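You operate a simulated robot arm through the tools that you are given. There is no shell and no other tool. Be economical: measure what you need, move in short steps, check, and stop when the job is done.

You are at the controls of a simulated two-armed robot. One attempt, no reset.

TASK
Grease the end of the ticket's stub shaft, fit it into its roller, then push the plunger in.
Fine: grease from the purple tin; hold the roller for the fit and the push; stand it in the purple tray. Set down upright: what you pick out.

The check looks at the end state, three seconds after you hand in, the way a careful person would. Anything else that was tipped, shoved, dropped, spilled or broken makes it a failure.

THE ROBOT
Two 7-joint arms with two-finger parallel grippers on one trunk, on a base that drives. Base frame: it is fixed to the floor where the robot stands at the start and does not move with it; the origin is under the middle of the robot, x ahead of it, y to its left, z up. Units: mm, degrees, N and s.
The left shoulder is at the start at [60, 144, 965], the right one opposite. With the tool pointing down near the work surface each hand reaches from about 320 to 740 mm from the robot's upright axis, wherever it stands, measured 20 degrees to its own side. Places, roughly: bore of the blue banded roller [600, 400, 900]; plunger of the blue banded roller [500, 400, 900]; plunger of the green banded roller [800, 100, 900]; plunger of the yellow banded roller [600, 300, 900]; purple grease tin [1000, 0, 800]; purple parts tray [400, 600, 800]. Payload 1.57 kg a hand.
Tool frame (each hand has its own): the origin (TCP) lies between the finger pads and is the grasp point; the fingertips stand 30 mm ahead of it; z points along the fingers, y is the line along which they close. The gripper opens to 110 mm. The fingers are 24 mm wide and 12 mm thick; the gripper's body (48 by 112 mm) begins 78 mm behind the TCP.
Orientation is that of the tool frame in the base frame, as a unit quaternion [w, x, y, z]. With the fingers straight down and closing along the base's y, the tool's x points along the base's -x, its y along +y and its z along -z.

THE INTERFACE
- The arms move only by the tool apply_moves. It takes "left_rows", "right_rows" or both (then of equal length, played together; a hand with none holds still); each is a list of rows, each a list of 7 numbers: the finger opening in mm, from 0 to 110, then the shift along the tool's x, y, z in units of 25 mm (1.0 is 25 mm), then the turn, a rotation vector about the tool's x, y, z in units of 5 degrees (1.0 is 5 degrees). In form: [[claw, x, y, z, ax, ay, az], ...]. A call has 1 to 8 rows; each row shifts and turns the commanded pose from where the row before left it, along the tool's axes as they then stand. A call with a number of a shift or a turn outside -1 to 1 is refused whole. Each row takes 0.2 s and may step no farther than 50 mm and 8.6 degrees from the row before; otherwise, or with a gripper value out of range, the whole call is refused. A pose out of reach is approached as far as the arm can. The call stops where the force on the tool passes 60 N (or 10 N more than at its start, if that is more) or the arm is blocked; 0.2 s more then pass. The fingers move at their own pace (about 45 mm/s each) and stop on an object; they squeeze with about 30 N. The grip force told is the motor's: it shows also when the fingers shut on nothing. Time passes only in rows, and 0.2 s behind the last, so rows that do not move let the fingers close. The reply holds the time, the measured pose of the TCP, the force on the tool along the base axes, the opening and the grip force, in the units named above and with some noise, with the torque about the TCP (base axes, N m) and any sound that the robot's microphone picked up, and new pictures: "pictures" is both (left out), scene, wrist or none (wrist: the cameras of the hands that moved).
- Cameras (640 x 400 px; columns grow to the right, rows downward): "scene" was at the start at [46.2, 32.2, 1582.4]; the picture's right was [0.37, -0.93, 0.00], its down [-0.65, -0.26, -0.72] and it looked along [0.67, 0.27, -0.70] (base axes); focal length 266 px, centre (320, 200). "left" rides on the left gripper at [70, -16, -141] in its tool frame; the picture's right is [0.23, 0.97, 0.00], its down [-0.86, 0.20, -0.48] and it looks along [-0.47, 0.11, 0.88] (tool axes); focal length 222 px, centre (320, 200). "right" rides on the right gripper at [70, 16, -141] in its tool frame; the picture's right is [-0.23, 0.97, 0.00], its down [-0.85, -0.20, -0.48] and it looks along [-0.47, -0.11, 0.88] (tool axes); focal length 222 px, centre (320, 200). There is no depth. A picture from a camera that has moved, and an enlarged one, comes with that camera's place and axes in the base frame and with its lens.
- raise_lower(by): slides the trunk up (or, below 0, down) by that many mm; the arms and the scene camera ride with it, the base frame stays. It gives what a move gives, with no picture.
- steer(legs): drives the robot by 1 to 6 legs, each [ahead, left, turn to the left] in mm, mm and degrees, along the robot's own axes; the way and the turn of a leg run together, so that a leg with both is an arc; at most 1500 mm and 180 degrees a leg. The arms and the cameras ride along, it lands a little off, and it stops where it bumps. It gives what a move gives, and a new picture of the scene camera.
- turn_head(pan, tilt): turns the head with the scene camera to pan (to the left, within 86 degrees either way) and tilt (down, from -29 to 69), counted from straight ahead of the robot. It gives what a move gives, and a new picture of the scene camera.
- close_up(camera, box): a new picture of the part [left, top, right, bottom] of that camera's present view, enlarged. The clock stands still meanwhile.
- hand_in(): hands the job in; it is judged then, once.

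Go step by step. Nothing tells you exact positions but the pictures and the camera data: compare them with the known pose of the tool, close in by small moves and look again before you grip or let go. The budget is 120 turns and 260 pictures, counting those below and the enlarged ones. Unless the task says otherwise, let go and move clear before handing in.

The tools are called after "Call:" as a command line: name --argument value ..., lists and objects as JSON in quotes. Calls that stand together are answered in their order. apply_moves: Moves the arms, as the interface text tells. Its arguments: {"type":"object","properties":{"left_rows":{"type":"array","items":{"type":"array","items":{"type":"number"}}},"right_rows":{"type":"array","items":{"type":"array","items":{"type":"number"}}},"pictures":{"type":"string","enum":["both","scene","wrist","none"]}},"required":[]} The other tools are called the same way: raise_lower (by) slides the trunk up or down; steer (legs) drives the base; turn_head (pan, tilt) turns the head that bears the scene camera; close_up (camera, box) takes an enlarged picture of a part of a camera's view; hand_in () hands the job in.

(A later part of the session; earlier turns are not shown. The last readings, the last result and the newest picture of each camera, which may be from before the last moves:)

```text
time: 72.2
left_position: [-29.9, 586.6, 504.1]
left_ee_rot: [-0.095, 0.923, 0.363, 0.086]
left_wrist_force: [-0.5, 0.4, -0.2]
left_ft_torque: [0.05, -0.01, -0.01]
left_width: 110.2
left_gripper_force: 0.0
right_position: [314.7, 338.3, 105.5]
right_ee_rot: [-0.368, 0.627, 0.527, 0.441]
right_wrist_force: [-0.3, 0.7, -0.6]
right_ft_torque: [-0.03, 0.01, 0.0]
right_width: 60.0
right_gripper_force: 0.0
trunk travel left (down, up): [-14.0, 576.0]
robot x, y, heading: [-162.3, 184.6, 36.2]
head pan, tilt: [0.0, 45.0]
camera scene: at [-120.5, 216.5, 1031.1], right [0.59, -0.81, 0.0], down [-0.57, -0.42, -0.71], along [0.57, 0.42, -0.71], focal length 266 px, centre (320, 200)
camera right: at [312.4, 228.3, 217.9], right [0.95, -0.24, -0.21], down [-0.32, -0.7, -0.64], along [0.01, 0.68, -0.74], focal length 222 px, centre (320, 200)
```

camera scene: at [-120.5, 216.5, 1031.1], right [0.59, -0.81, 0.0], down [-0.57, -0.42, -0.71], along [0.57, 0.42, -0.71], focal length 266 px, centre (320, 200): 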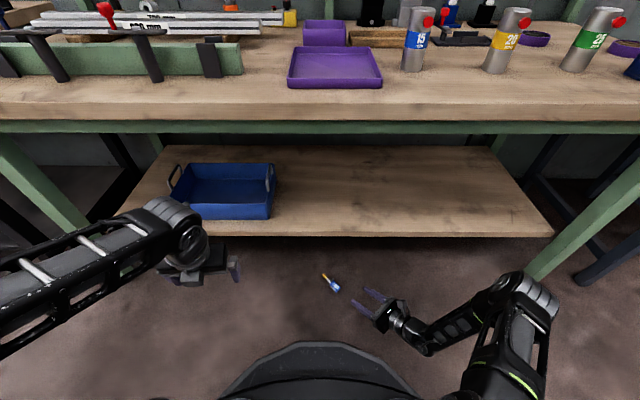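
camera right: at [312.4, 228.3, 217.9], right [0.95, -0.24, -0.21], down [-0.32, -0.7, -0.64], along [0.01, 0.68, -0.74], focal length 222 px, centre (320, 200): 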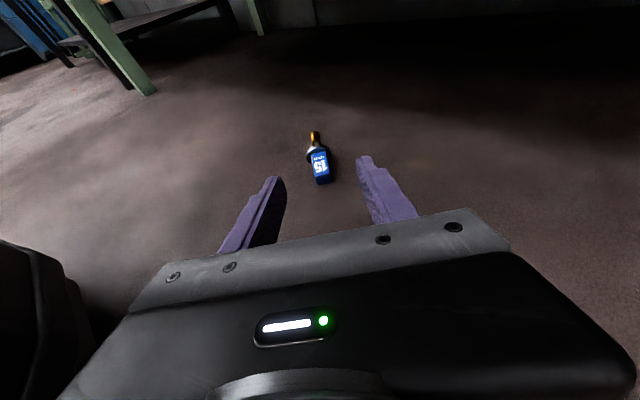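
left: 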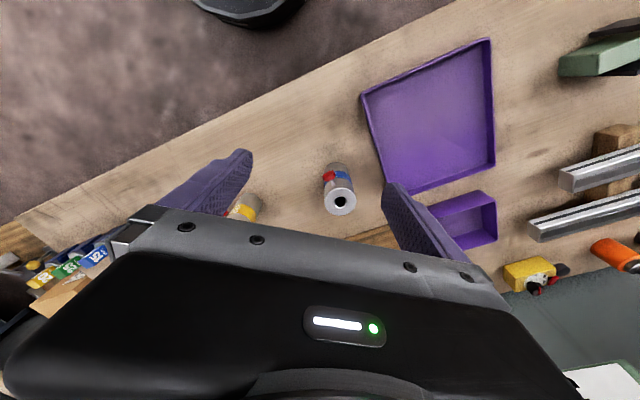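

Good view. I'll zoom in with the wrist camera for the exact cap pose.

Call:
close_up --camera "right" --box '[240, 110, 400, 210]'

Call:
close_up --camera "scene" --box '[300, 250, 428, 330]'

```text
4.00 times, centred on (320, 160) of right
camera zoom: at [312.4, 228.3, 217.9], right [0.95, -0.24, -0.21], down [-0.32, -0.7, -0.64], along [0.01, 0.68, -0.74], focal length 888 px, centre (320, 360)
```

zoom: 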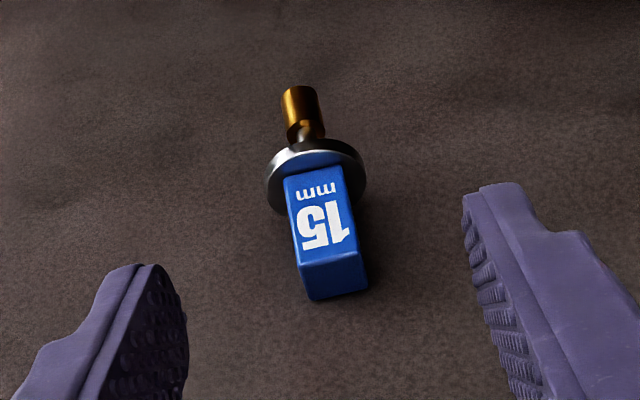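

```text
5.00 times, centred on (364, 290) of scene
camera zoom: at [-120.5, 216.5, 1031.1], right [0.59, -0.81, 0.0], down [-0.57, -0.42, -0.71], along [0.57, 0.42, -0.71], focal length 1328 px, centre (100, -250)
```

zoom: 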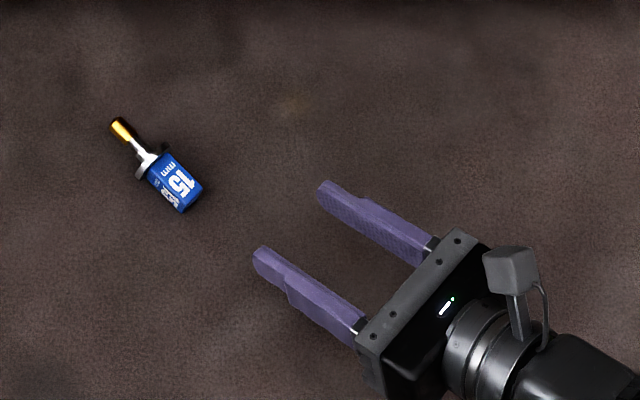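

The shaft rests on cap edge and collar, tip raised about 13°; cap centre ≈(330, 464, 14). I'll line up just behind it at final height.

Call:
apply_moves --right_rows '[[60, -0.4, -0.07, 0.7, 0, 0, 0], [60, -0.4, -0.07, 0.7, 0, 0, 0], [60, -0.4, -0.07, 0.7, 0, 0, 0], [60, -0.3, -0.07, 0.5, 0, 0, 0], [60, 0, 0, 0, 0, 0, 0]]'

Call:
close_up --camera "right" --box '[240, 130, 400, 230]'

Call:
close_up --camera "scene" --box '[300, 250, 428, 330]'

```text
time: 73.4
left_position: [-30.0, 585.2, 504.1]
left_ee_rot: [-0.095, 0.923, 0.363, 0.086]
left_wrist_force: [0.8, -0.5, 1.2]
left_ft_torque: [-0.03, -0.04, -0.01]
left_width: 110.2
left_gripper_force: 0.1
right_position: [316.7, 388.7, 47.0]
right_ee_rot: [-0.368, 0.627, 0.526, 0.441]
right_wrist_force: [1.3, -0.9, -0.5]
right_ft_torque: [-0.02, 0.03, 0.0]
right_width: 60.1
right_gripper_force: 0.1
trunk travel left (down, up): [-14.0, 576.0]
robot x, y, heading: [-162.7, 186.5, 36.3]
head pan, tilt: [0.0, 45.0]
camera scene: at [-120.4, 216.4, 1031.0], right [0.59, -0.81, 0.0], down [-0.57, -0.42, -0.71], along [0.57, 0.42, -0.71], focal length 266 px, centre (320, 200)
camera right: at [313.5, 277.8, 160.6], right [0.95, -0.25, -0.21], down [-0.32, -0.7, -0.64], along [0.01, 0.68, -0.74], focal length 222 px, centre (320, 200)
```

scene: 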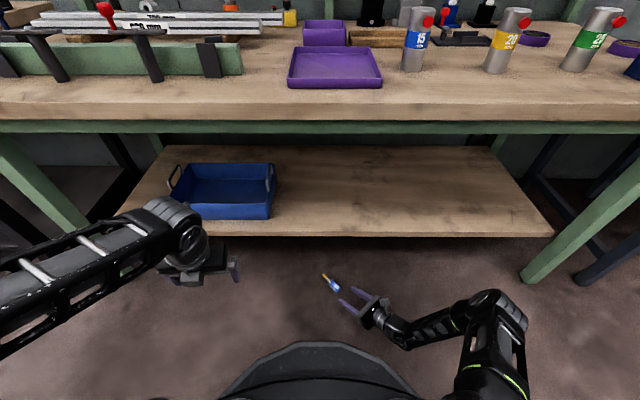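
right: 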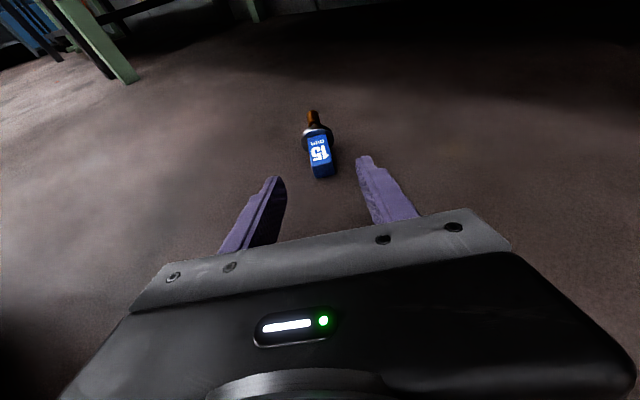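

```text
4.00 times, centred on (320, 180) of right
camera zoom: at [313.5, 277.8, 160.6], right [0.95, -0.25, -0.21], down [-0.32, -0.7, -0.64], along [0.01, 0.68, -0.74], focal length 888 px, centre (320, 280)
```

zoom: 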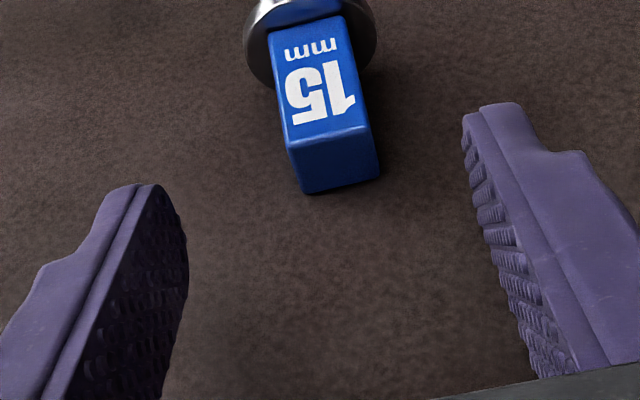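

```text
5.00 times, centred on (364, 290) of scene
camera zoom: at [-120.4, 216.4, 1031.0], right [0.59, -0.81, 0.0], down [-0.57, -0.42, -0.71], along [0.57, 0.42, -0.71], focal length 1328 px, centre (100, -250)
```

zoom: 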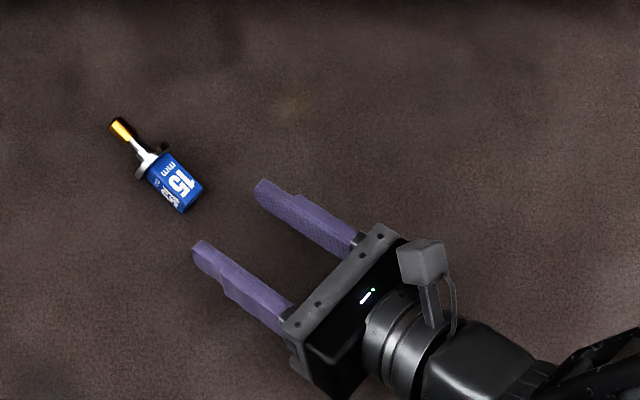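

The cap is dead ahead along the tool axis, 65 mm on. I'll slide in, close, and check the grip.

Call:
apply_moves --right_rows '[[60, 0.02, 0, 0.8, 0, 0, 0], [60, 0.02, 0, 0.8, 0, 0, 0], [60, 0.02, 0, 0.6, 0, 0, 0], [60, 0, 0, 0.4, 0, 0, 0], [60, 0, 0, 0, 0, 0, 0]]' --pictures "none"

Call:
close_up --camera "right" --box '[240, 130, 400, 230]'

Call:
close_up --camera "scene" --box '[300, 250, 396, 310]'

```text
time: 74.6
left_position: [-31.7, 586.0, 503.9]
left_ee_rot: [-0.095, 0.923, 0.364, 0.086]
left_wrist_force: [-0.8, 0.7, -0.4]
left_ft_torque: [-0.02, -0.02, 0.0]
left_width: 110.4
left_gripper_force: 0.0
right_position: [327.9, 448.2, 26.1]
right_ee_rot: [-0.369, 0.626, 0.528, 0.44]
right_wrist_force: [-0.9, 0.9, -0.5]
right_ft_torque: [0.03, 0.0, 0.0]
right_width: 60.1
right_gripper_force: 0.0
trunk travel left (down, up): [-14.0, 576.0]
robot x, y, heading: [-163.8, 183.6, 36.3]
head pan, tilt: [0.0, 45.0]
```

```text
4.00 times, centred on (320, 180) of right
camera zoom: at [324.6, 338.3, 139.4], right [0.95, -0.25, -0.21], down [-0.32, -0.7, -0.64], along [0.01, 0.68, -0.74], focal length 888 px, centre (320, 280)
```

zoom: 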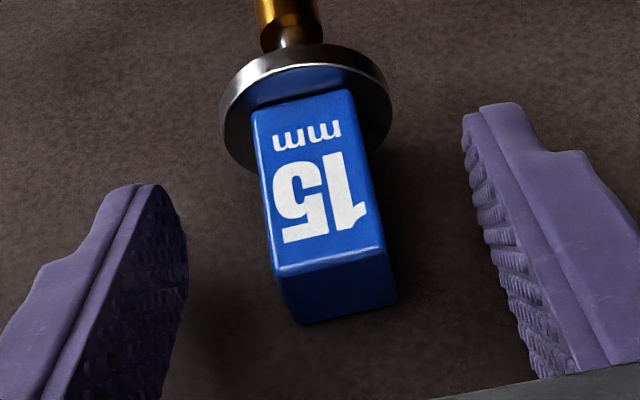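

```text
6.67 times, centred on (348, 280) of scene
camera zoom: at [-120.4, 216.5, 1031.0], right [0.59, -0.81, 0.0], down [-0.57, -0.42, -0.71], along [0.57, 0.42, -0.71], focal length 1771 px, centre (133, -333)
```

zoom: 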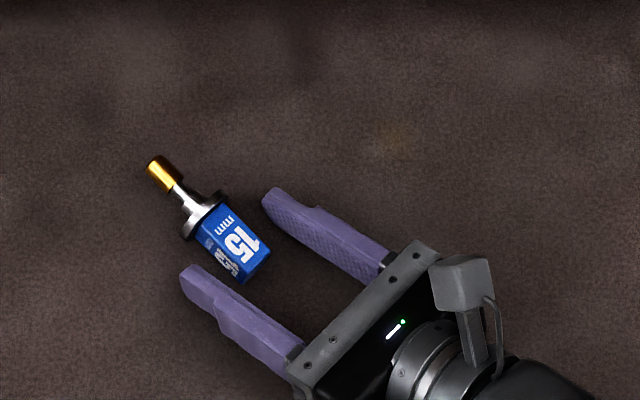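

The cap sits between the fingers. I'll advance 5 mm, close fully and lift a little.

Call:
apply_moves --right_rows '[[60, 0.07, 0, 0.22, 0, 0, 0], [30, 0, 0, 0, 0, 0, 0], [0, 0, 0, 0, 0, 0, 0], [0, 0, 0, 0, 0, 0, 0], [0, 0, 0, 0, 0, 0, 0], [0, 0, 0, 0, 0, 0, 0]]' --pictures "wrist"

Call:
close_up --camera "right" --box '[240, 110, 400, 210]'

Call:
close_up --camera "scene" --box '[300, 250, 396, 310]'

```text
time: 76.0
left_position: [-30.8, 584.9, 505.5]
left_ee_rot: [-0.095, 0.923, 0.363, 0.086]
left_wrist_force: [0.1, -0.2, 0.5]
left_ft_torque: [-0.01, 0.02, -0.01]
left_width: 110.1
left_gripper_force: 0.1
right_position: [328.2, 453.3, 27.1]
right_ee_rot: [-0.369, 0.627, 0.527, 0.44]
right_wrist_force: [-0.1, 0.8, 0.1]
right_ft_torque: [0.01, -0.02, 0.01]
right_width: 21.2
right_gripper_force: 29.9
trunk travel left (down, up): [-14.0, 576.0]
robot x, y, heading: [-156.3, 185.7, 36.0]
head pan, tilt: [0.0, 45.0]
camera right: at [325.4, 343.8, 139.1], right [0.95, -0.25, -0.21], down [-0.32, -0.7, -0.64], along [0.01, 0.68, -0.74], focal length 222 px, centre (320, 200)
```

right: 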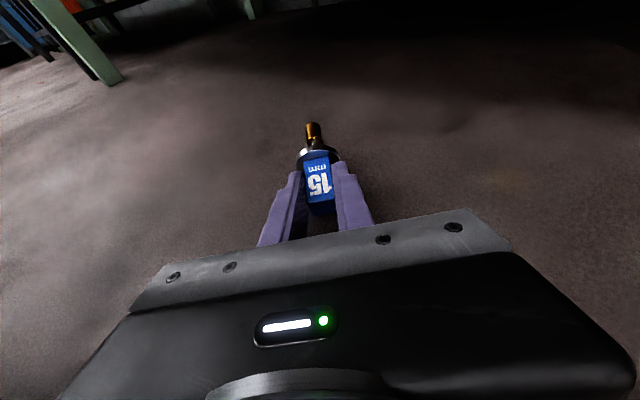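

```text
4.00 times, centred on (320, 160) of right
camera zoom: at [325.4, 343.8, 139.1], right [0.95, -0.25, -0.21], down [-0.32, -0.7, -0.64], along [0.01, 0.68, -0.74], focal length 888 px, centre (320, 360)
```

zoom: 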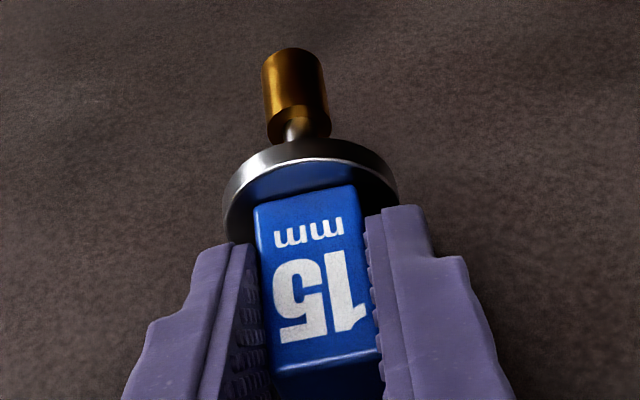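

```text
6.67 times, centred on (348, 280) of scene
camera zoom: at [-120.4, 216.5, 1031.0], right [0.59, -0.81, 0.0], down [-0.57, -0.42, -0.71], along [0.57, 0.42, -0.71], focal length 1771 px, centre (133, -333)
```

zoom: 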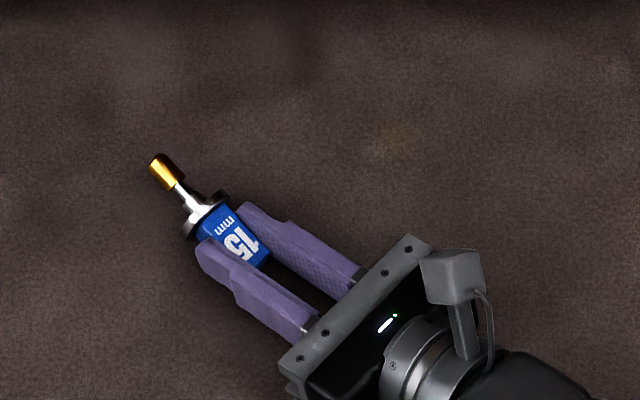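

The cap is firmly gripped. I'll retreat along the tool axis, then lift clear of the shelf.

Call:
apply_moves --right_rows '[[0, 0.3, 0, -0.5, 0, 0, 0], [0, 0.3, 0, -0.9, 0, 0, 0], [0, 0.3, 0, -1, 0, 0, 0], [0, 0.6, 0, -1, 0, 0, 0], [0, 0.9, 0, -0.6, 0, 0, 0], [0, 0.94, 0, -0.34, 0, 0, 0], [0, 0.94, 0, -0.34, 0, 0, 0], [0, 0.94, 0, -0.34, 0, 0, 0]]' --pictures "none"

Call:
apply_moves --right_rows '[[0, 0.94, 0, -0.34, 0, 0, 0], [0, 0.94, 0, -0.34, 0, 0, 0], [0, 0.94, 0, -0.34, 0, 0, 0], [0, 0.94, 0, -0.34, 0, 0, 0], [0, 0.94, 0, -0.34, 0, 0, 0], [0, 0.94, 0, -0.34, 0, 0, 0], [0, 0.94, 0, -0.34, 0, 0, 0], [0, 0.94, 0, -0.34, 0, 0, 0]]' --pictures "both"

```text
time: 77.8
left_position: [-31.2, 586.5, 504.2]
left_ee_rot: [-0.095, 0.923, 0.364, 0.086]
left_wrist_force: [0.2, 0.8, 0.3]
left_ft_torque: [-0.02, -0.01, 0.01]
left_width: 109.9
left_gripper_force: 0.1
right_position: [314.8, 380.8, 190.7]
right_ee_rot: [-0.369, 0.627, 0.527, 0.44]
right_wrist_force: [0.2, -0.4, -1.0]
right_ft_torque: [0.0, 0.0, 0.03]
right_width: 21.4
right_gripper_force: 30.2
trunk travel left (down, up): [-14.0, 576.0]
robot x, y, heading: [-160.4, 186.2, 36.1]
head pan, tilt: [0.0, 45.0]
```

```text
time: 79.6
left_position: [-30.5, 586.3, 504.7]
left_ee_rot: [-0.095, 0.923, 0.364, 0.086]
left_wrist_force: [-0.5, 0.9, -0.1]
left_ft_torque: [-0.02, -0.01, 0.02]
left_width: 109.8
left_gripper_force: 0.1
right_position: [314.2, 382.1, 390.9]
right_ee_rot: [-0.369, 0.627, 0.526, 0.44]
right_wrist_force: [0.5, 0.5, -1.7]
right_ft_torque: [-0.03, -0.01, -0.01]
right_width: 21.2
right_gripper_force: 30.3
trunk travel left (down, up): [-14.0, 576.0]
robot x, y, heading: [-163.2, 183.8, 36.4]
head pan, tilt: [0.0, 45.0]
camera scene: at [-120.2, 216.5, 1031.0], right [0.59, -0.81, 0.0], down [-0.57, -0.42, -0.71], along [0.57, 0.42, -0.71], focal length 266 px, centre (320, 200)
camera right: at [311.3, 272.0, 504.1], right [0.95, -0.24, -0.21], down [-0.32, -0.7, -0.64], along [0.01, 0.68, -0.74], focal length 222 px, centre (320, 200)
```

scene: 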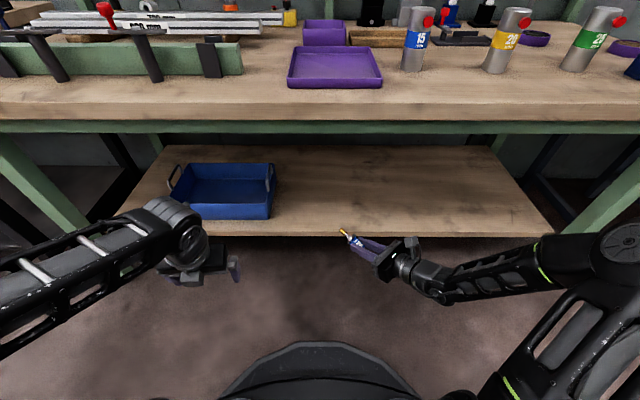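
right: 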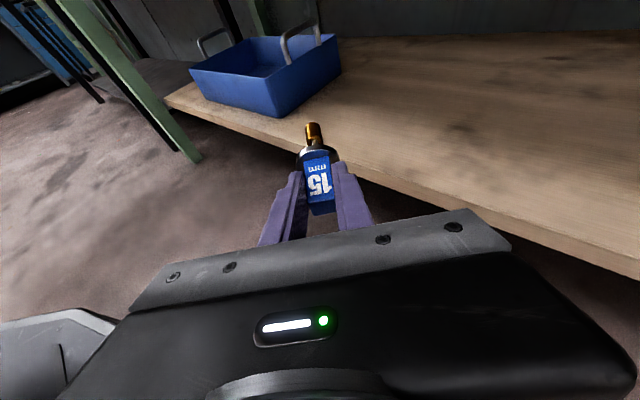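

Shaft securely lifted. I'll back off 180 mm in gentle legs and raise the trunk to its former height.

Call:
steer --legs '[[-90, 0, 0], [-90, 0, 0]]'

Call:
raise_lower --by 300

Call:
raise_lower --by 250

```text
time: 81.4
left_position: [-176.5, 479.2, 505.1]
left_ee_rot: [-0.095, 0.923, 0.364, 0.086]
left_wrist_force: [0.2, 0.0, 0.1]
left_ft_torque: [0.03, -0.01, 0.01]
left_width: 109.8
left_gripper_force: 0.0
right_position: [169.5, 275.2, 391.2]
right_ee_rot: [-0.369, 0.626, 0.527, 0.44]
right_wrist_force: [0.1, -0.1, -0.7]
right_ft_torque: [-0.05, 0.0, 0.02]
right_width: 21.1
right_gripper_force: 29.8
trunk travel left (down, up): [-14.0, 576.0]
robot x, y, heading: [-307.4, 78.4, 36.3]
head pan, tilt: [0.0, 45.0]
camera scene: at [-265.1, 110.0, 1031.0], right [0.59, -0.81, 0.0], down [-0.57, -0.42, -0.71], along [0.57, 0.42, -0.71], focal length 266 px, centre (320, 200)
```

scene: 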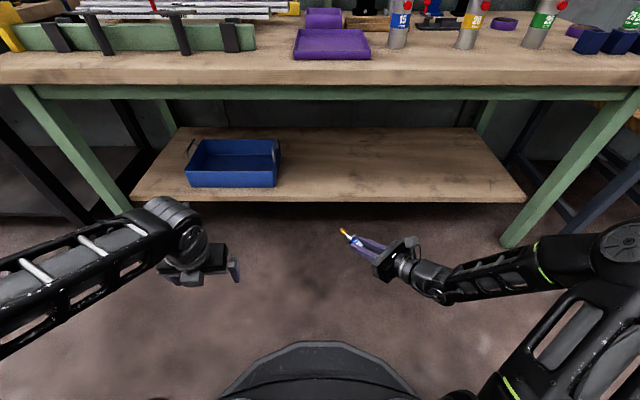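

```text
time: 84.4
left_position: [-176.3, 479.1, 804.7]
left_ee_rot: [-0.096, 0.923, 0.364, 0.085]
left_wrist_force: [-0.1, 0.5, 0.5]
left_ft_torque: [-0.01, 0.0, 0.03]
left_width: 110.1
left_gripper_force: 0.1
right_position: [168.8, 276.2, 691.5]
right_ee_rot: [-0.369, 0.627, 0.527, 0.44]
right_wrist_force: [-0.9, 0.1, -2.3]
right_ft_torque: [-0.06, 0.02, 0.01]
right_width: 21.4
right_gripper_force: 30.0
trunk travel left (down, up): [-314.0, 276.0]
robot x, y, heading: [-306.4, 78.7, 36.2]
head pan, tilt: [0.0, 45.0]
```

```text
time: 87.0
left_position: [-176.1, 478.9, 1055.7]
left_ee_rot: [-0.095, 0.923, 0.363, 0.086]
left_wrist_force: [-0.5, -1.1, 0.1]
left_ft_torque: [-0.01, 0.03, 0.03]
left_width: 109.9
left_gripper_force: 0.2
right_position: [169.6, 277.0, 940.3]
right_ee_rot: [-0.37, 0.626, 0.526, 0.441]
right_wrist_force: [0.4, -0.1, -0.6]
right_ft_torque: [-0.06, 0.01, -0.01]
right_width: 21.8
right_gripper_force: 30.1
trunk travel left (down, up): [-564.0, 26.0]
robot x, y, heading: [-307.1, 79.3, 36.2]
head pan, tilt: [0.0, 45.0]
```

All well: grip 30 N and trunk up. Now I'll roll the right hand back (about 153° in one sweep) so that the shaft hangs tip-down with the hand leaning naturally.

Call:
apply_moves --right_rows '[[0, 0, 0, 0, 0.3315, -0.3282, -0.9913], [0, 0, 0, 0, 0.3315, -0.3282, -0.9913], [0, 0, 0, 0, 0.3315, -0.3282, -0.9913], [0, 0, 0, 0, 0.3315, -0.3282, -0.9913], [0, 0, 0, 0, 0.3315, -0.3282, -0.9913], [0, 0, 0, 0, 0.3315, -0.3282, -0.9913], [0, 0, 0, 0, 0.3315, -0.3282, -0.9913]]' --pictures "none"

Call:
apply_moves --right_rows '[[0, 0, 0, 0, 0.3315, -0.3282, -0.9913], [0, 0, 0, 0, 0.3315, -0.3282, -0.9913], [0, 0, 0, 0, 0.3315, -0.3282, -0.9913], [0, 0, 0, 0, 0.3315, -0.3282, -0.9913], [0, 0, 0, 0, 0.3315, -0.3282, -0.9913], [0, 0, 0, 0, 0.3315, -0.3282, -0.9913], [0, 0, 0, 0, 0.3315, -0.3282, -0.9913]]' --pictures "none"

Call:
apply_moves --right_rows '[[0, 0, 0, 0, 0.3315, -0.3282, -0.9913], [0, 0, 0, 0, 0.3315, -0.3282, -0.9913], [0, 0, 0, 0, 0.3315, -0.3282, -0.9913], [0, 0, 0, 0, 0.3315, -0.3282, -0.9913], [0, 0, 0, 0, 0.3315, -0.3282, -0.9913], [0, 0, 0, 0, 0.3315, -0.3282, -0.9913], [0, 0, 0, 0, 0.3315, -0.3282, -0.9913]]' --pictures "none"

Call:
apply_moves --right_rows '[[0, 0, 0, 0, 0.3315, -0.3282, -0.9913], [0, 0, 0, 0, 0.3315, -0.3282, -0.9913], [0, 0, 0, 0, 0.3315, -0.3282, -0.9913], [0, 0, 0, 0, 0.3315, -0.3282, -0.9913], [0, 0, 0, 0, 0.3315, -0.3282, -0.9913], [0, 0, 0, 0, 0.3315, -0.3282, -0.9913], [0, 0, 0, 0, 0.3315, -0.3282, -0.9913]]' --pictures "both"

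```text
time: 88.6
left_position: [-176.3, 479.3, 1054.2]
left_ee_rot: [-0.095, 0.923, 0.364, 0.086]
left_wrist_force: [-0.3, 0.3, 0.3]
left_ft_torque: [0.03, -0.02, 0.07]
left_width: 109.8
left_gripper_force: 0.0
right_position: [169.7, 276.2, 941.2]
right_ee_rot: [-0.227, 0.442, 0.764, 0.411]
right_wrist_force: [-0.4, -0.7, -1.3]
right_ft_torque: [-0.07, -0.04, -0.02]
right_width: 21.6
right_gripper_force: 30.3
trunk travel left (down, up): [-564.0, 26.0]
robot x, y, heading: [-304.8, 79.2, 36.2]
head pan, tilt: [0.0, 45.0]
```

```text
time: 90.2
left_position: [-177.3, 479.0, 1055.7]
left_ee_rot: [-0.096, 0.922, 0.364, 0.086]
left_wrist_force: [0.0, -0.6, 0.1]
left_ft_torque: [-0.01, 0.02, 0.03]
left_width: 110.0
left_gripper_force: 0.0
right_position: [169.1, 275.5, 942.1]
right_ee_rot: [-0.061, 0.208, 0.916, 0.337]
right_wrist_force: [0.6, 0.4, -1.8]
right_ft_torque: [-0.03, 0.05, 0.03]
right_width: 21.3
right_gripper_force: 30.2
trunk travel left (down, up): [-564.0, 26.0]
robot x, y, heading: [-308.4, 78.2, 36.4]
head pan, tilt: [0.0, 45.0]
```

```text
time: 91.8
left_position: [-175.2, 480.0, 1055.2]
left_ee_rot: [-0.095, 0.923, 0.364, 0.085]
left_wrist_force: [0.0, 0.4, -0.3]
left_ft_torque: [0.01, 0.03, -0.01]
left_width: 110.0
left_gripper_force: 0.2
right_position: [169.0, 275.8, 940.6]
right_ee_rot: [0.112, -0.049, 0.967, 0.224]
right_wrist_force: [-0.3, -0.3, -1.5]
right_ft_torque: [-0.02, 0.01, -0.01]
right_width: 21.6
right_gripper_force: 30.2
trunk travel left (down, up): [-564.0, 26.0]
robot x, y, heading: [-303.0, 79.9, 36.4]
head pan, tilt: [0.0, 45.0]
```

```text
time: 93.4
left_position: [-176.5, 479.5, 1056.2]
left_ee_rot: [-0.095, 0.923, 0.364, 0.086]
left_wrist_force: [-0.5, 0.4, 0.8]
left_ft_torque: [-0.01, -0.05, 0.0]
left_width: 110.3
left_gripper_force: 0.1
right_position: [168.3, 275.8, 940.3]
right_ee_rot: [0.272, -0.3, 0.91, 0.087]
right_wrist_force: [0.3, -0.1, -1.3]
right_ft_torque: [-0.03, 0.03, 0.03]
right_width: 21.1
right_gripper_force: 30.1
trunk travel left (down, up): [-564.0, 26.0]
robot x, y, heading: [-304.0, 75.5, 36.2]
head pan, tilt: [0.0, 45.0]
camera scene: at [-265.6, 110.4, 1581.1], right [0.59, -0.81, 0.0], down [-0.57, -0.42, -0.71], along [0.57, 0.42, -0.71], focal length 266 px, centre (320, 200)
camera right: at [50.4, 208.8, 1020.6], right [-0.43, 0.9, 0.12], down [0.48, 0.11, 0.87], along [0.77, 0.43, -0.48], focal length 222 px, centre (320, 200)
```

scene: 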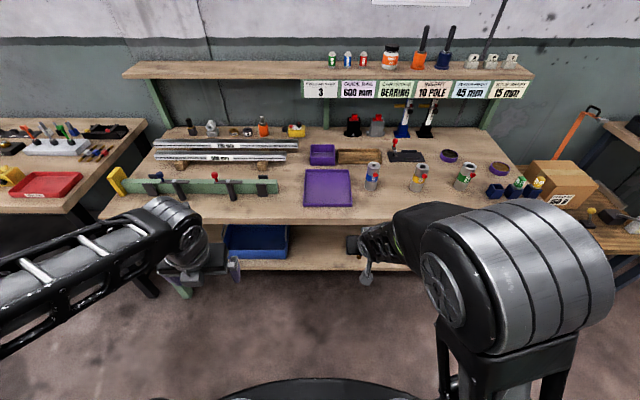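
right: 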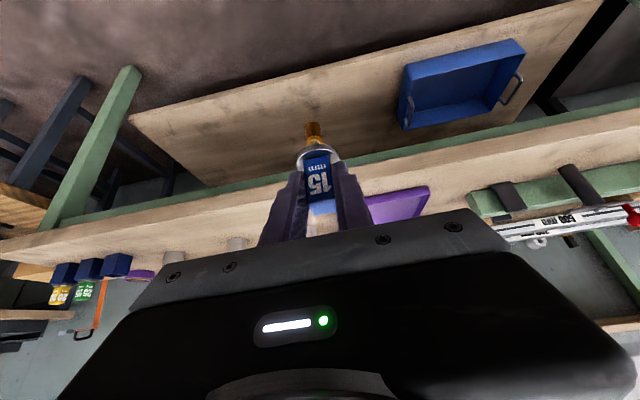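

The shaft now hangs roughly vertical. I'll raise the right hand 150 mm and drive gently back to the bench, square-on with the blue roller.

Call:
apply_moves --right_rows '[[0, -0.54, 0, -0.84, 0, 0, 0], [0, -0.54, 0, -0.84, 0, 0, 0], [0, -0.54, 0, -0.84, 0, 0, 0], [0, -0.54, 0, -0.84, 0, 0, 0], [0, -0.54, 0, -0.84, 0, 0, 0], [0, -0.54, 0, -0.84, 0, 0, 0]]' --pictures "none"

Call:
steer --legs '[[0, -100, 0], [0, -110, 0], [120, 0, 0], [120, 0, 0], [120, 0, 0]]'

Call:
turn_head --pan 0 --tilt 50

```text
time: 94.8
left_position: [-175.7, 479.3, 1055.0]
left_ee_rot: [-0.095, 0.923, 0.363, 0.085]
left_wrist_force: [-0.6, -0.1, -0.5]
left_ft_torque: [0.01, 0.01, -0.03]
left_width: 110.0
left_gripper_force: 0.0
right_position: [167.1, 274.5, 1090.7]
right_ee_rot: [0.271, -0.3, 0.91, 0.087]
right_wrist_force: [-0.6, -0.4, -2.4]
right_ft_torque: [-0.02, 0.05, 0.01]
right_width: 21.4
right_gripper_force: 30.1
trunk travel left (down, up): [-564.0, 26.0]
robot x, y, heading: [-306.9, 77.9, 36.4]
head pan, tilt: [0.0, 45.0]
```

```text
time: 99.2
left_position: [239.3, 523.1, 1054.8]
left_ee_rot: [-0.095, 0.923, 0.363, 0.085]
left_wrist_force: [0.7, 0.3, 0.1]
left_ft_torque: [-0.02, 0.03, 0.02]
left_width: 110.1
left_gripper_force: 0.1
right_position: [582.4, 319.2, 1090.2]
right_ee_rot: [0.271, -0.302, 0.91, 0.088]
right_wrist_force: [0.0, -0.1, -1.8]
right_ft_torque: [-0.01, 0.05, -0.01]
right_width: 21.3
right_gripper_force: 30.2
trunk travel left (down, up): [-564.0, 26.0]
robot x, y, heading: [106.4, 122.3, 36.3]
head pan, tilt: [0.0, 45.0]
camera scene: at [149.7, 154.0, 1580.9], right [0.59, -0.81, 0.0], down [-0.57, -0.42, -0.71], along [0.57, 0.42, -0.71], focal length 266 px, centre (320, 200)
```

scene: 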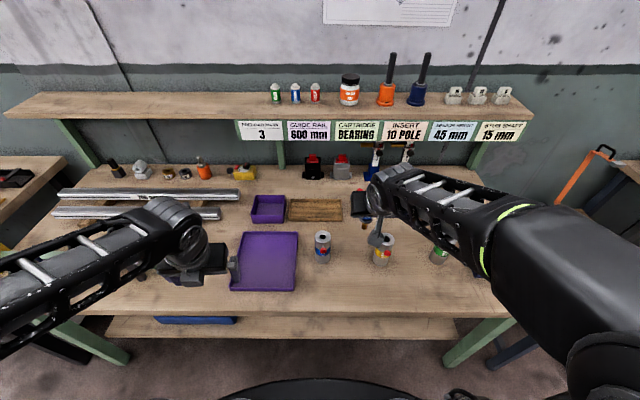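

```text
time: 99.9
left_position: [236.8, 522.2, 1054.9]
left_ee_rot: [-0.095, 0.923, 0.364, 0.085]
left_wrist_force: [-0.3, 0.0, 0.6]
left_ft_torque: [0.01, 0.0, -0.03]
left_width: 109.7
left_gripper_force: 0.0
right_position: [580.4, 318.2, 1089.7]
right_ee_rot: [0.271, -0.302, 0.909, 0.088]
right_wrist_force: [0.1, 0.7, -2.2]
right_ft_torque: [-0.02, 0.05, 0.04]
right_width: 21.3
right_gripper_force: 30.8
trunk travel left (down, up): [-564.0, 26.0]
robot x, y, heading: [103.1, 121.7, 36.3]
head pan, tilt: [0.0, 50.0]
camera scene: at [144.1, 149.8, 1574.2], right [0.59, -0.81, 0.0], down [-0.62, -0.45, -0.64], along [0.52, 0.38, -0.77], focal length 266 px, centre (320, 200)
```

scene: 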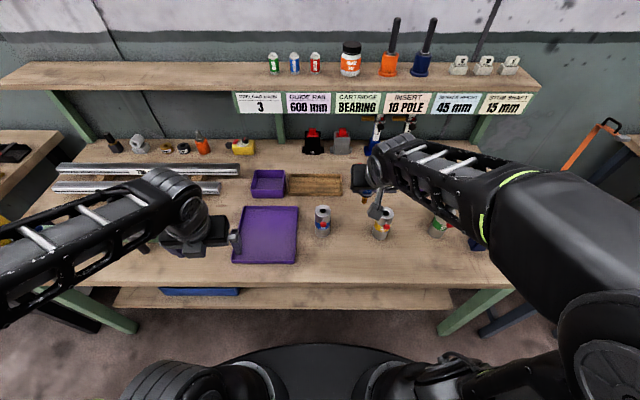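

I'm back in front of the roller with the shaft in hand. Now the left hand: move it toward the roller's left and turn it to point right-down (its roll range allows this way).

Call:
apply_moves --left_rows '[[110, 0.77, 0.55, 0.115, 0, 0, 0], [110, 0.77, 0.55, 0.115, 0, 0, 0], [110, 0.77, 0.55, 0.115, 0, 0, 0], [110, 0.77, 0.55, 0.115, 0, 0, 0], [110, 0.77, 0.55, 0.115, 0, 0, 0], [110, 0.77, 0.55, 0.115, 0, 0, 0], [110, 0.77, 0.55, 0.115, 0, 0, 0], [110, 0.77, 0.55, 0.115, 0, 0, 0]]' --pictures "none"

Call:
apply_moves --left_rows '[[110, 0, 0, 0, -0.3713, -0.5211, -0.9523], [110, 0, 0, 0, -0.3713, -0.5211, -0.9523], [110, 0, 0, 0, -0.3713, -0.5211, -0.9523], [110, 0, 0, 0, -0.3713, -0.5211, -0.9523], [110, 0, 0, 0, -0.3713, -0.5211, -0.9523], [110, 0, 0, 0, -0.3713, -0.5211, -0.9523], [110, 0, 0, 0, -0.3713, -0.5211, -0.9523]]' --pictures "none"

Call:
apply_moves --left_rows '[[110, 0, 0, 0, -0.3713, -0.5211, -0.9523], [110, 0, 0, 0, -0.3713, -0.5211, -0.9523], [110, 0, 0, 0, -0.3713, -0.5211, -0.9523], [110, 0, 0, 0, -0.3713, -0.5211, -0.9523], [110, 0, 0, 0, -0.3713, -0.5211, -0.9523], [110, 0, 0, 0, -0.3713, -0.5211, -0.9523], [110, 0, 0, 0, -0.3713, -0.5211, -0.9523]]' --pictures "scene"

```text
time: 101.7
left_position: [427.3, 547.9, 1054.0]
left_ee_rot: [-0.095, 0.923, 0.362, 0.086]
left_wrist_force: [-0.4, -0.1, -0.2]
left_ft_torque: [0.0, 0.0, 0.01]
left_width: 109.9
left_gripper_force: 0.0
right_position: [581.3, 318.8, 1089.8]
right_ee_rot: [0.271, -0.301, 0.91, 0.088]
right_wrist_force: [0.1, 0.1, -1.9]
right_ft_torque: [-0.01, 0.02, 0.03]
right_width: 21.7
right_gripper_force: 29.9
trunk travel left (down, up): [-564.0, 26.0]
robot x, y, heading: [110.8, 123.4, 36.2]
head pan, tilt: [0.0, 50.0]
```

```text
time: 103.3
left_position: [425.4, 547.8, 1055.4]
left_ee_rot: [0.095, 0.787, 0.609, 0.004]
left_wrist_force: [0.0, 0.7, 0.3]
left_ft_torque: [0.0, -0.01, 0.0]
left_width: 109.9
left_gripper_force: 0.1
right_position: [581.6, 318.2, 1090.4]
right_ee_rot: [0.271, -0.301, 0.91, 0.088]
right_wrist_force: [1.0, -0.4, -1.5]
right_ft_torque: [-0.02, 0.0, 0.0]
right_width: 21.4
right_gripper_force: 30.1
trunk travel left (down, up): [-564.0, 26.0]
robot x, y, heading: [106.5, 120.3, 36.6]
head pan, tilt: [0.0, 50.0]
```

```text
time: 104.9
left_position: [425.6, 548.3, 1055.0]
left_ee_rot: [0.273, 0.555, 0.782, -0.079]
left_wrist_force: [0.2, 0.4, 0.2]
left_ft_torque: [0.01, 0.03, 0.01]
left_width: 110.2
left_gripper_force: 0.0
right_position: [581.2, 318.9, 1091.3]
right_ee_rot: [0.272, -0.301, 0.91, 0.088]
right_wrist_force: [1.0, -0.9, -1.6]
right_ft_torque: [-0.01, 0.05, 0.05]
right_width: 21.6
right_gripper_force: 30.0
trunk travel left (down, up): [-564.0, 26.0]
robot x, y, heading: [107.8, 121.1, 36.3]
head pan, tilt: [0.0, 50.0]
camera scene: at [144.4, 150.3, 1574.1], right [0.59, -0.81, 0.0], down [-0.62, -0.45, -0.64], along [0.52, 0.38, -0.77], focal length 266 px, centre (320, 200)
```

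scene: 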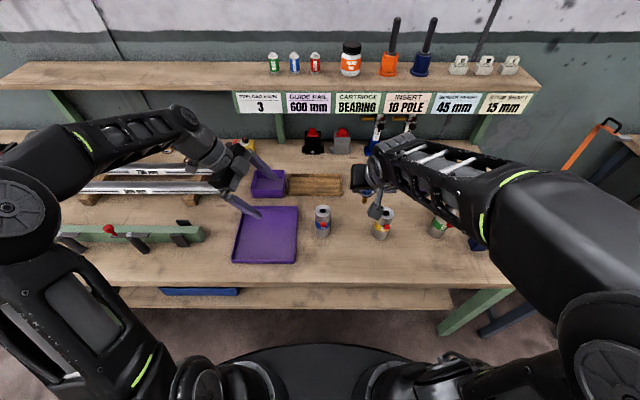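

That's working. Six more rows to finish the turn.

Call:
apply_moves --left_rows '[[110, 0, 0, 0, -0.3713, -0.5211, -0.9523], [110, 0, 0, 0, -0.3713, -0.5211, -0.9523], [110, 0, 0, 0, -0.3713, -0.5211, -0.9523], [110, 0, 0, 0, -0.3713, -0.5211, -0.9523], [110, 0, 0, 0, -0.3713, -0.5211, -0.9523], [110, 0, 0, 0, -0.3713, -0.5211, -0.9523]]' --pictures "both"

```text
time: 106.3
left_position: [425.1, 549.7, 1054.6]
left_ee_rot: [0.4, 0.302, 0.854, -0.142]
left_wrist_force: [-0.3, 0.5, 0.4]
left_ft_torque: [0.01, 0.0, -0.02]
left_width: 110.0
left_gripper_force: 0.0
right_position: [580.8, 317.9, 1090.6]
right_ee_rot: [0.272, -0.3, 0.91, 0.088]
right_wrist_force: [-0.3, 0.1, -1.7]
right_ft_torque: [-0.02, 0.06, -0.05]
right_width: 21.6
right_gripper_force: 30.2
trunk travel left (down, up): [-564.0, 26.0]
robot x, y, heading: [105.4, 119.6, 36.3]
head pan, tilt: [0.0, 50.0]
camera scene: at [144.4, 150.1, 1574.1], right [0.59, -0.81, 0.0], down [-0.62, -0.45, -0.64], along [0.52, 0.38, -0.77], focal length 266 px, centre (320, 200)
camera left: at [294.9, 632.6, 1092.0], right [0.5, 0.85, -0.18], down [0.27, 0.04, 0.96], along [0.83, -0.53, -0.2], focal length 222 px, centre (320, 200)
```

scene: 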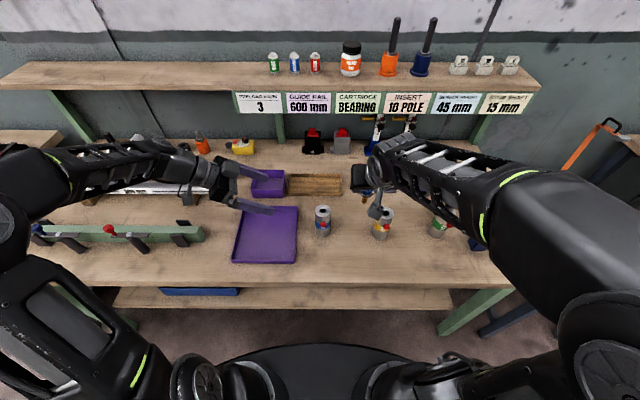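
left: 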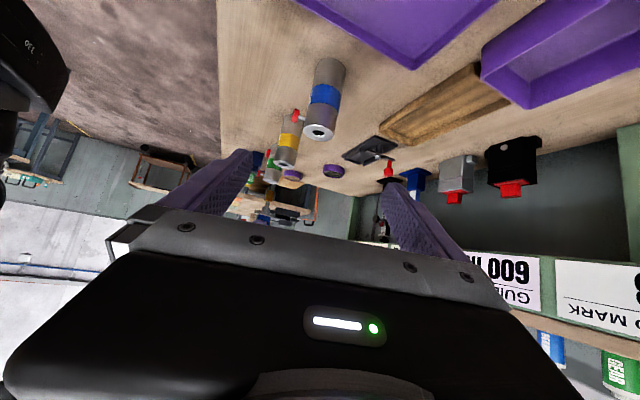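

The left hand now points right and 40° down. I'll bring it to 150 mm short of the roller along its own axis and check alignment.

Call:
apply_moves --left_rows '[[110, 0.4, 0, 0.93, 0, 0, 0], [110, 0.4, 0, 0.93, 0, 0, 0], [110, 0.4, 0, 0.93, 0, 0, 0], [110, 0.4, 0, 0.93, 0, 0, 0], [110, 0.4, 0.04, 0.93, 0, 0, 0], [110, 0, 0, 0, 0, 0, 0]]' --pictures "both"

Call:
close_up --camera "left" --box '[200, 20, 440, 170]'

Call:
close_up --camera "scene" --box '[220, 150, 380, 250]'

```text
time: 107.7
left_position: [471.9, 514.5, 943.5]
left_ee_rot: [0.399, 0.303, 0.854, -0.142]
left_wrist_force: [0.2, 0.7, 0.5]
left_ft_torque: [0.04, 0.02, 0.0]
left_width: 110.0
left_gripper_force: 0.0
right_position: [580.9, 318.0, 1090.1]
right_ee_rot: [0.272, -0.3, 0.91, 0.088]
right_wrist_force: [-0.8, -0.4, -1.5]
right_ft_torque: [-0.03, 0.01, -0.01]
right_width: 21.4
right_gripper_force: 29.5
trunk travel left (down, up): [-564.0, 26.0]
robot x, y, heading: [105.3, 119.1, 36.4]
head pan, tilt: [0.0, 50.0]
camera scene: at [144.4, 149.9, 1574.1], right [0.59, -0.81, 0.0], down [-0.62, -0.45, -0.64], along [0.52, 0.38, -0.77], focal length 266 px, centre (320, 200)
camera left: at [340.4, 597.5, 980.2], right [0.5, 0.85, -0.17], down [0.27, 0.04, 0.96], along [0.82, -0.53, -0.21], focal length 222 px, centre (320, 200)
```

scene: 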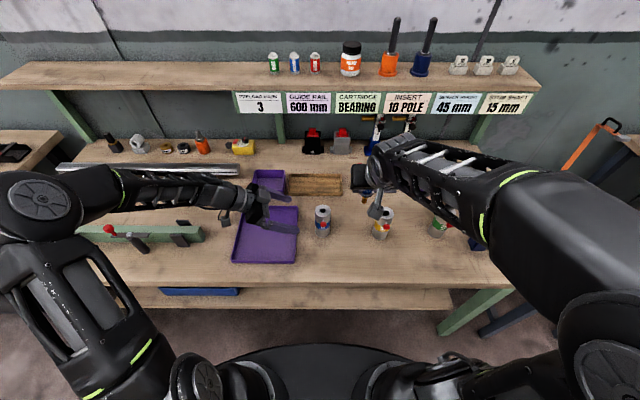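
left: 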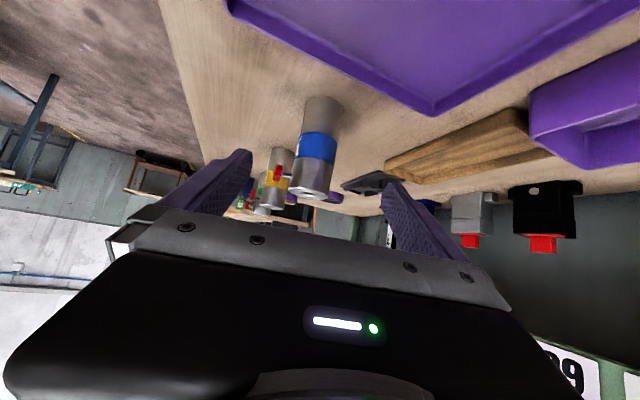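

```text
2.67 times, centred on (320, 95) of left
camera zoom: at [340.4, 597.5, 980.2], right [0.5, 0.85, -0.17], down [0.27, 0.04, 0.96], along [0.82, -0.53, -0.21], focal length 592 px, centre (320, 480)
```

zoom: 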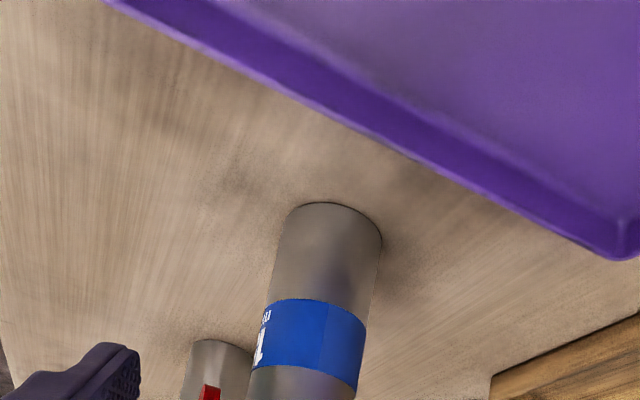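

```text
4.00 times, centred on (300, 200) of scene
camera zoom: at [144.4, 149.9, 1574.1], right [0.59, -0.81, 0.0], down [-0.62, -0.45, -0.64], along [0.52, 0.38, -0.77], focal length 1063 px, centre (400, 200)
```

zoom: 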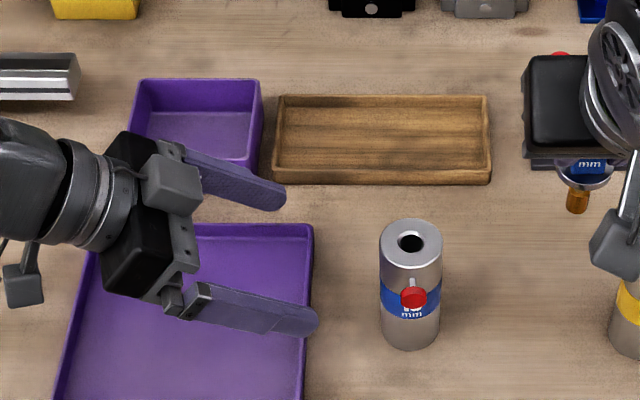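

Alignment is right on. I'll advance 100 mm along the axis and look again.

Call:
apply_moves --left_rows '[[110, 0.03, 0, 0.8, 0, 0, 0], [110, 0.03, 0, 0.8, 0, 0, 0], [110, 0.03, 0, 0.8, 0, 0, 0], [110, 0.03, 0, 0.8, 0, 0, 0], [110, 0, 0, 0.8, 0, 0, 0], [110, 0, 0, 0, 0, 0, 0]]' --pictures "wrist"

Call:
close_up --camera "scene" --box '[240, 160, 368, 240]'

```text
time: 109.1
left_position: [529.5, 465.4, 875.3]
left_ee_rot: [0.399, 0.303, 0.854, -0.142]
left_wrist_force: [0.2, -0.1, 0.1]
left_ft_torque: [-0.03, 0.02, 0.01]
left_width: 110.0
left_gripper_force: 0.1
right_position: [580.9, 317.7, 1090.4]
right_ee_rot: [0.272, -0.301, 0.91, 0.089]
right_wrist_force: [-0.1, -0.5, -1.5]
right_ft_torque: [0.01, -0.01, -0.03]
right_width: 21.4
right_gripper_force: 30.1
trunk travel left (down, up): [-564.0, 26.0]
robot x, y, heading: [105.5, 121.0, 36.3]
head pan, tilt: [0.0, 50.0]
camera left: at [398.5, 549.4, 913.6], right [0.5, 0.85, -0.17], down [0.27, 0.04, 0.96], along [0.82, -0.53, -0.2], focal length 222 px, centre (320, 200)
```

left: 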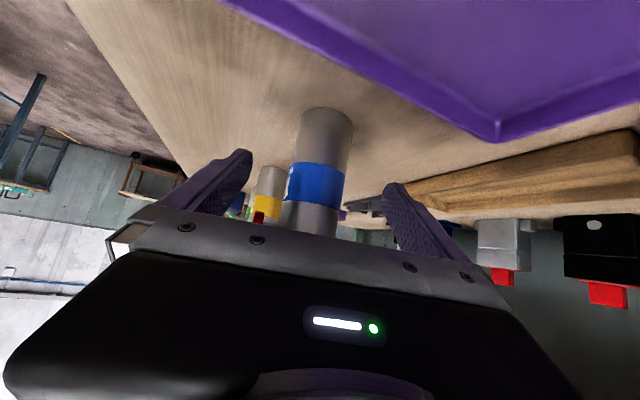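

```text
5.00 times, centred on (304, 200) of scene
camera zoom: at [144.4, 150.1, 1574.1], right [0.59, -0.81, 0.0], down [-0.62, -0.45, -0.64], along [0.52, 0.38, -0.77], focal length 1328 px, centre (400, 200)
```

zoom: 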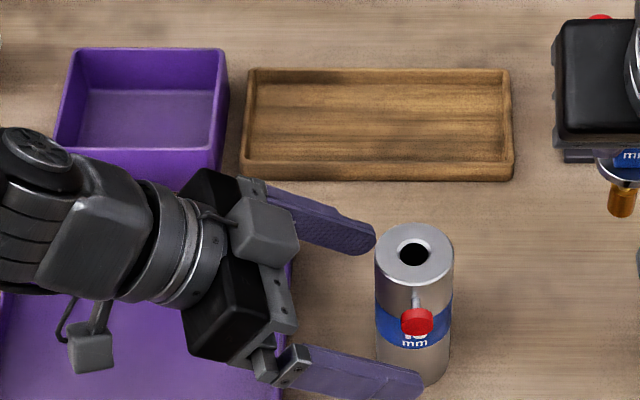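

Clear on both sides. Final 48 mm in, then close gently around the lower half.

Call:
apply_moves --left_rows '[[110, 0, 0.05, 0.7, 0, 0, 0], [110, 0, 0, 0.7, 0, 0, 0], [110, 0, 0, 0.5, 0, 0, 0], [110, 0, 0, 0, 0, 0, 0]]' --pictures "wrist"

Call:
close_up --camera "scene" --box '[240, 160, 368, 240]'

Call:
close_up --camera "right" --box '[0, 0, 640, 400]'

```text
time: 110.1
left_position: [558.4, 443.3, 845.8]
left_ee_rot: [0.399, 0.303, 0.854, -0.142]
left_wrist_force: [-0.3, -1.1, -0.3]
left_ft_torque: [0.01, 0.0, -0.03]
left_width: 109.8
left_gripper_force: 0.1
right_position: [581.8, 319.1, 1092.0]
right_ee_rot: [0.272, -0.301, 0.91, 0.088]
right_wrist_force: [-0.7, -0.2, -1.3]
right_ft_torque: [-0.01, 0.01, 0.0]
right_width: 21.2
right_gripper_force: 30.0
trunk travel left (down, up): [-564.0, 26.0]
robot x, y, heading: [102.4, 119.5, 36.5]
head pan, tilt: [0.0, 50.0]
camera left: at [427.9, 527.1, 883.2], right [0.5, 0.85, -0.17], down [0.27, 0.04, 0.96], along [0.82, -0.53, -0.21], focal length 222 px, centre (320, 200)
```

left: 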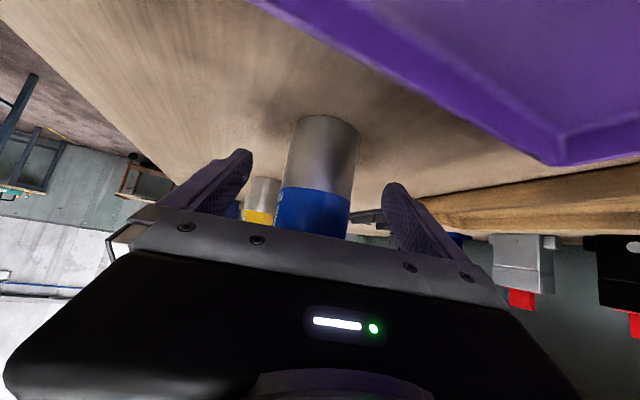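

```text
5.00 times, centred on (304, 200) of scene
camera zoom: at [144.5, 150.1, 1574.1], right [0.59, -0.81, 0.0], down [-0.62, -0.45, -0.64], along [0.52, 0.38, -0.77], focal length 1328 px, centre (400, 200)
```

zoom: 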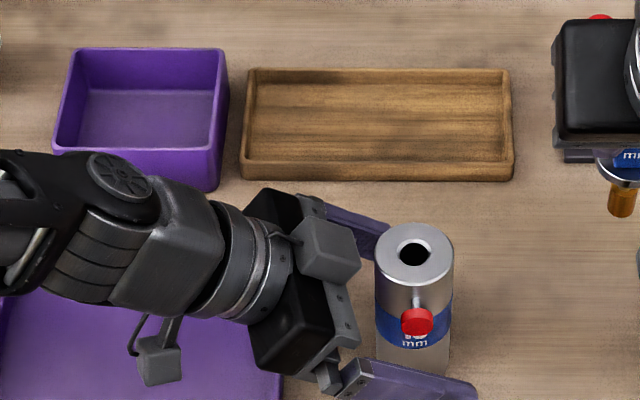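

```text
1.00 times, centred on (320, 200) of right (not enlarged: the box is as wide or as high as the picture)
camera zoom: at [462.3, 251.1, 1170.4], right [-0.43, 0.9, 0.12], down [0.48, 0.11, 0.87], along [0.77, 0.43, -0.48], focal length 222 px, centre (320, 200)
```

zoom: 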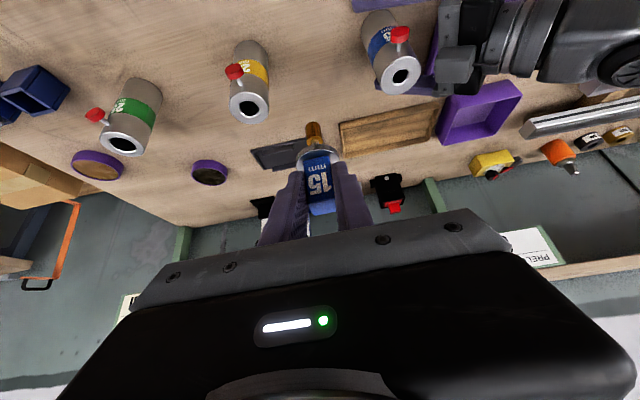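

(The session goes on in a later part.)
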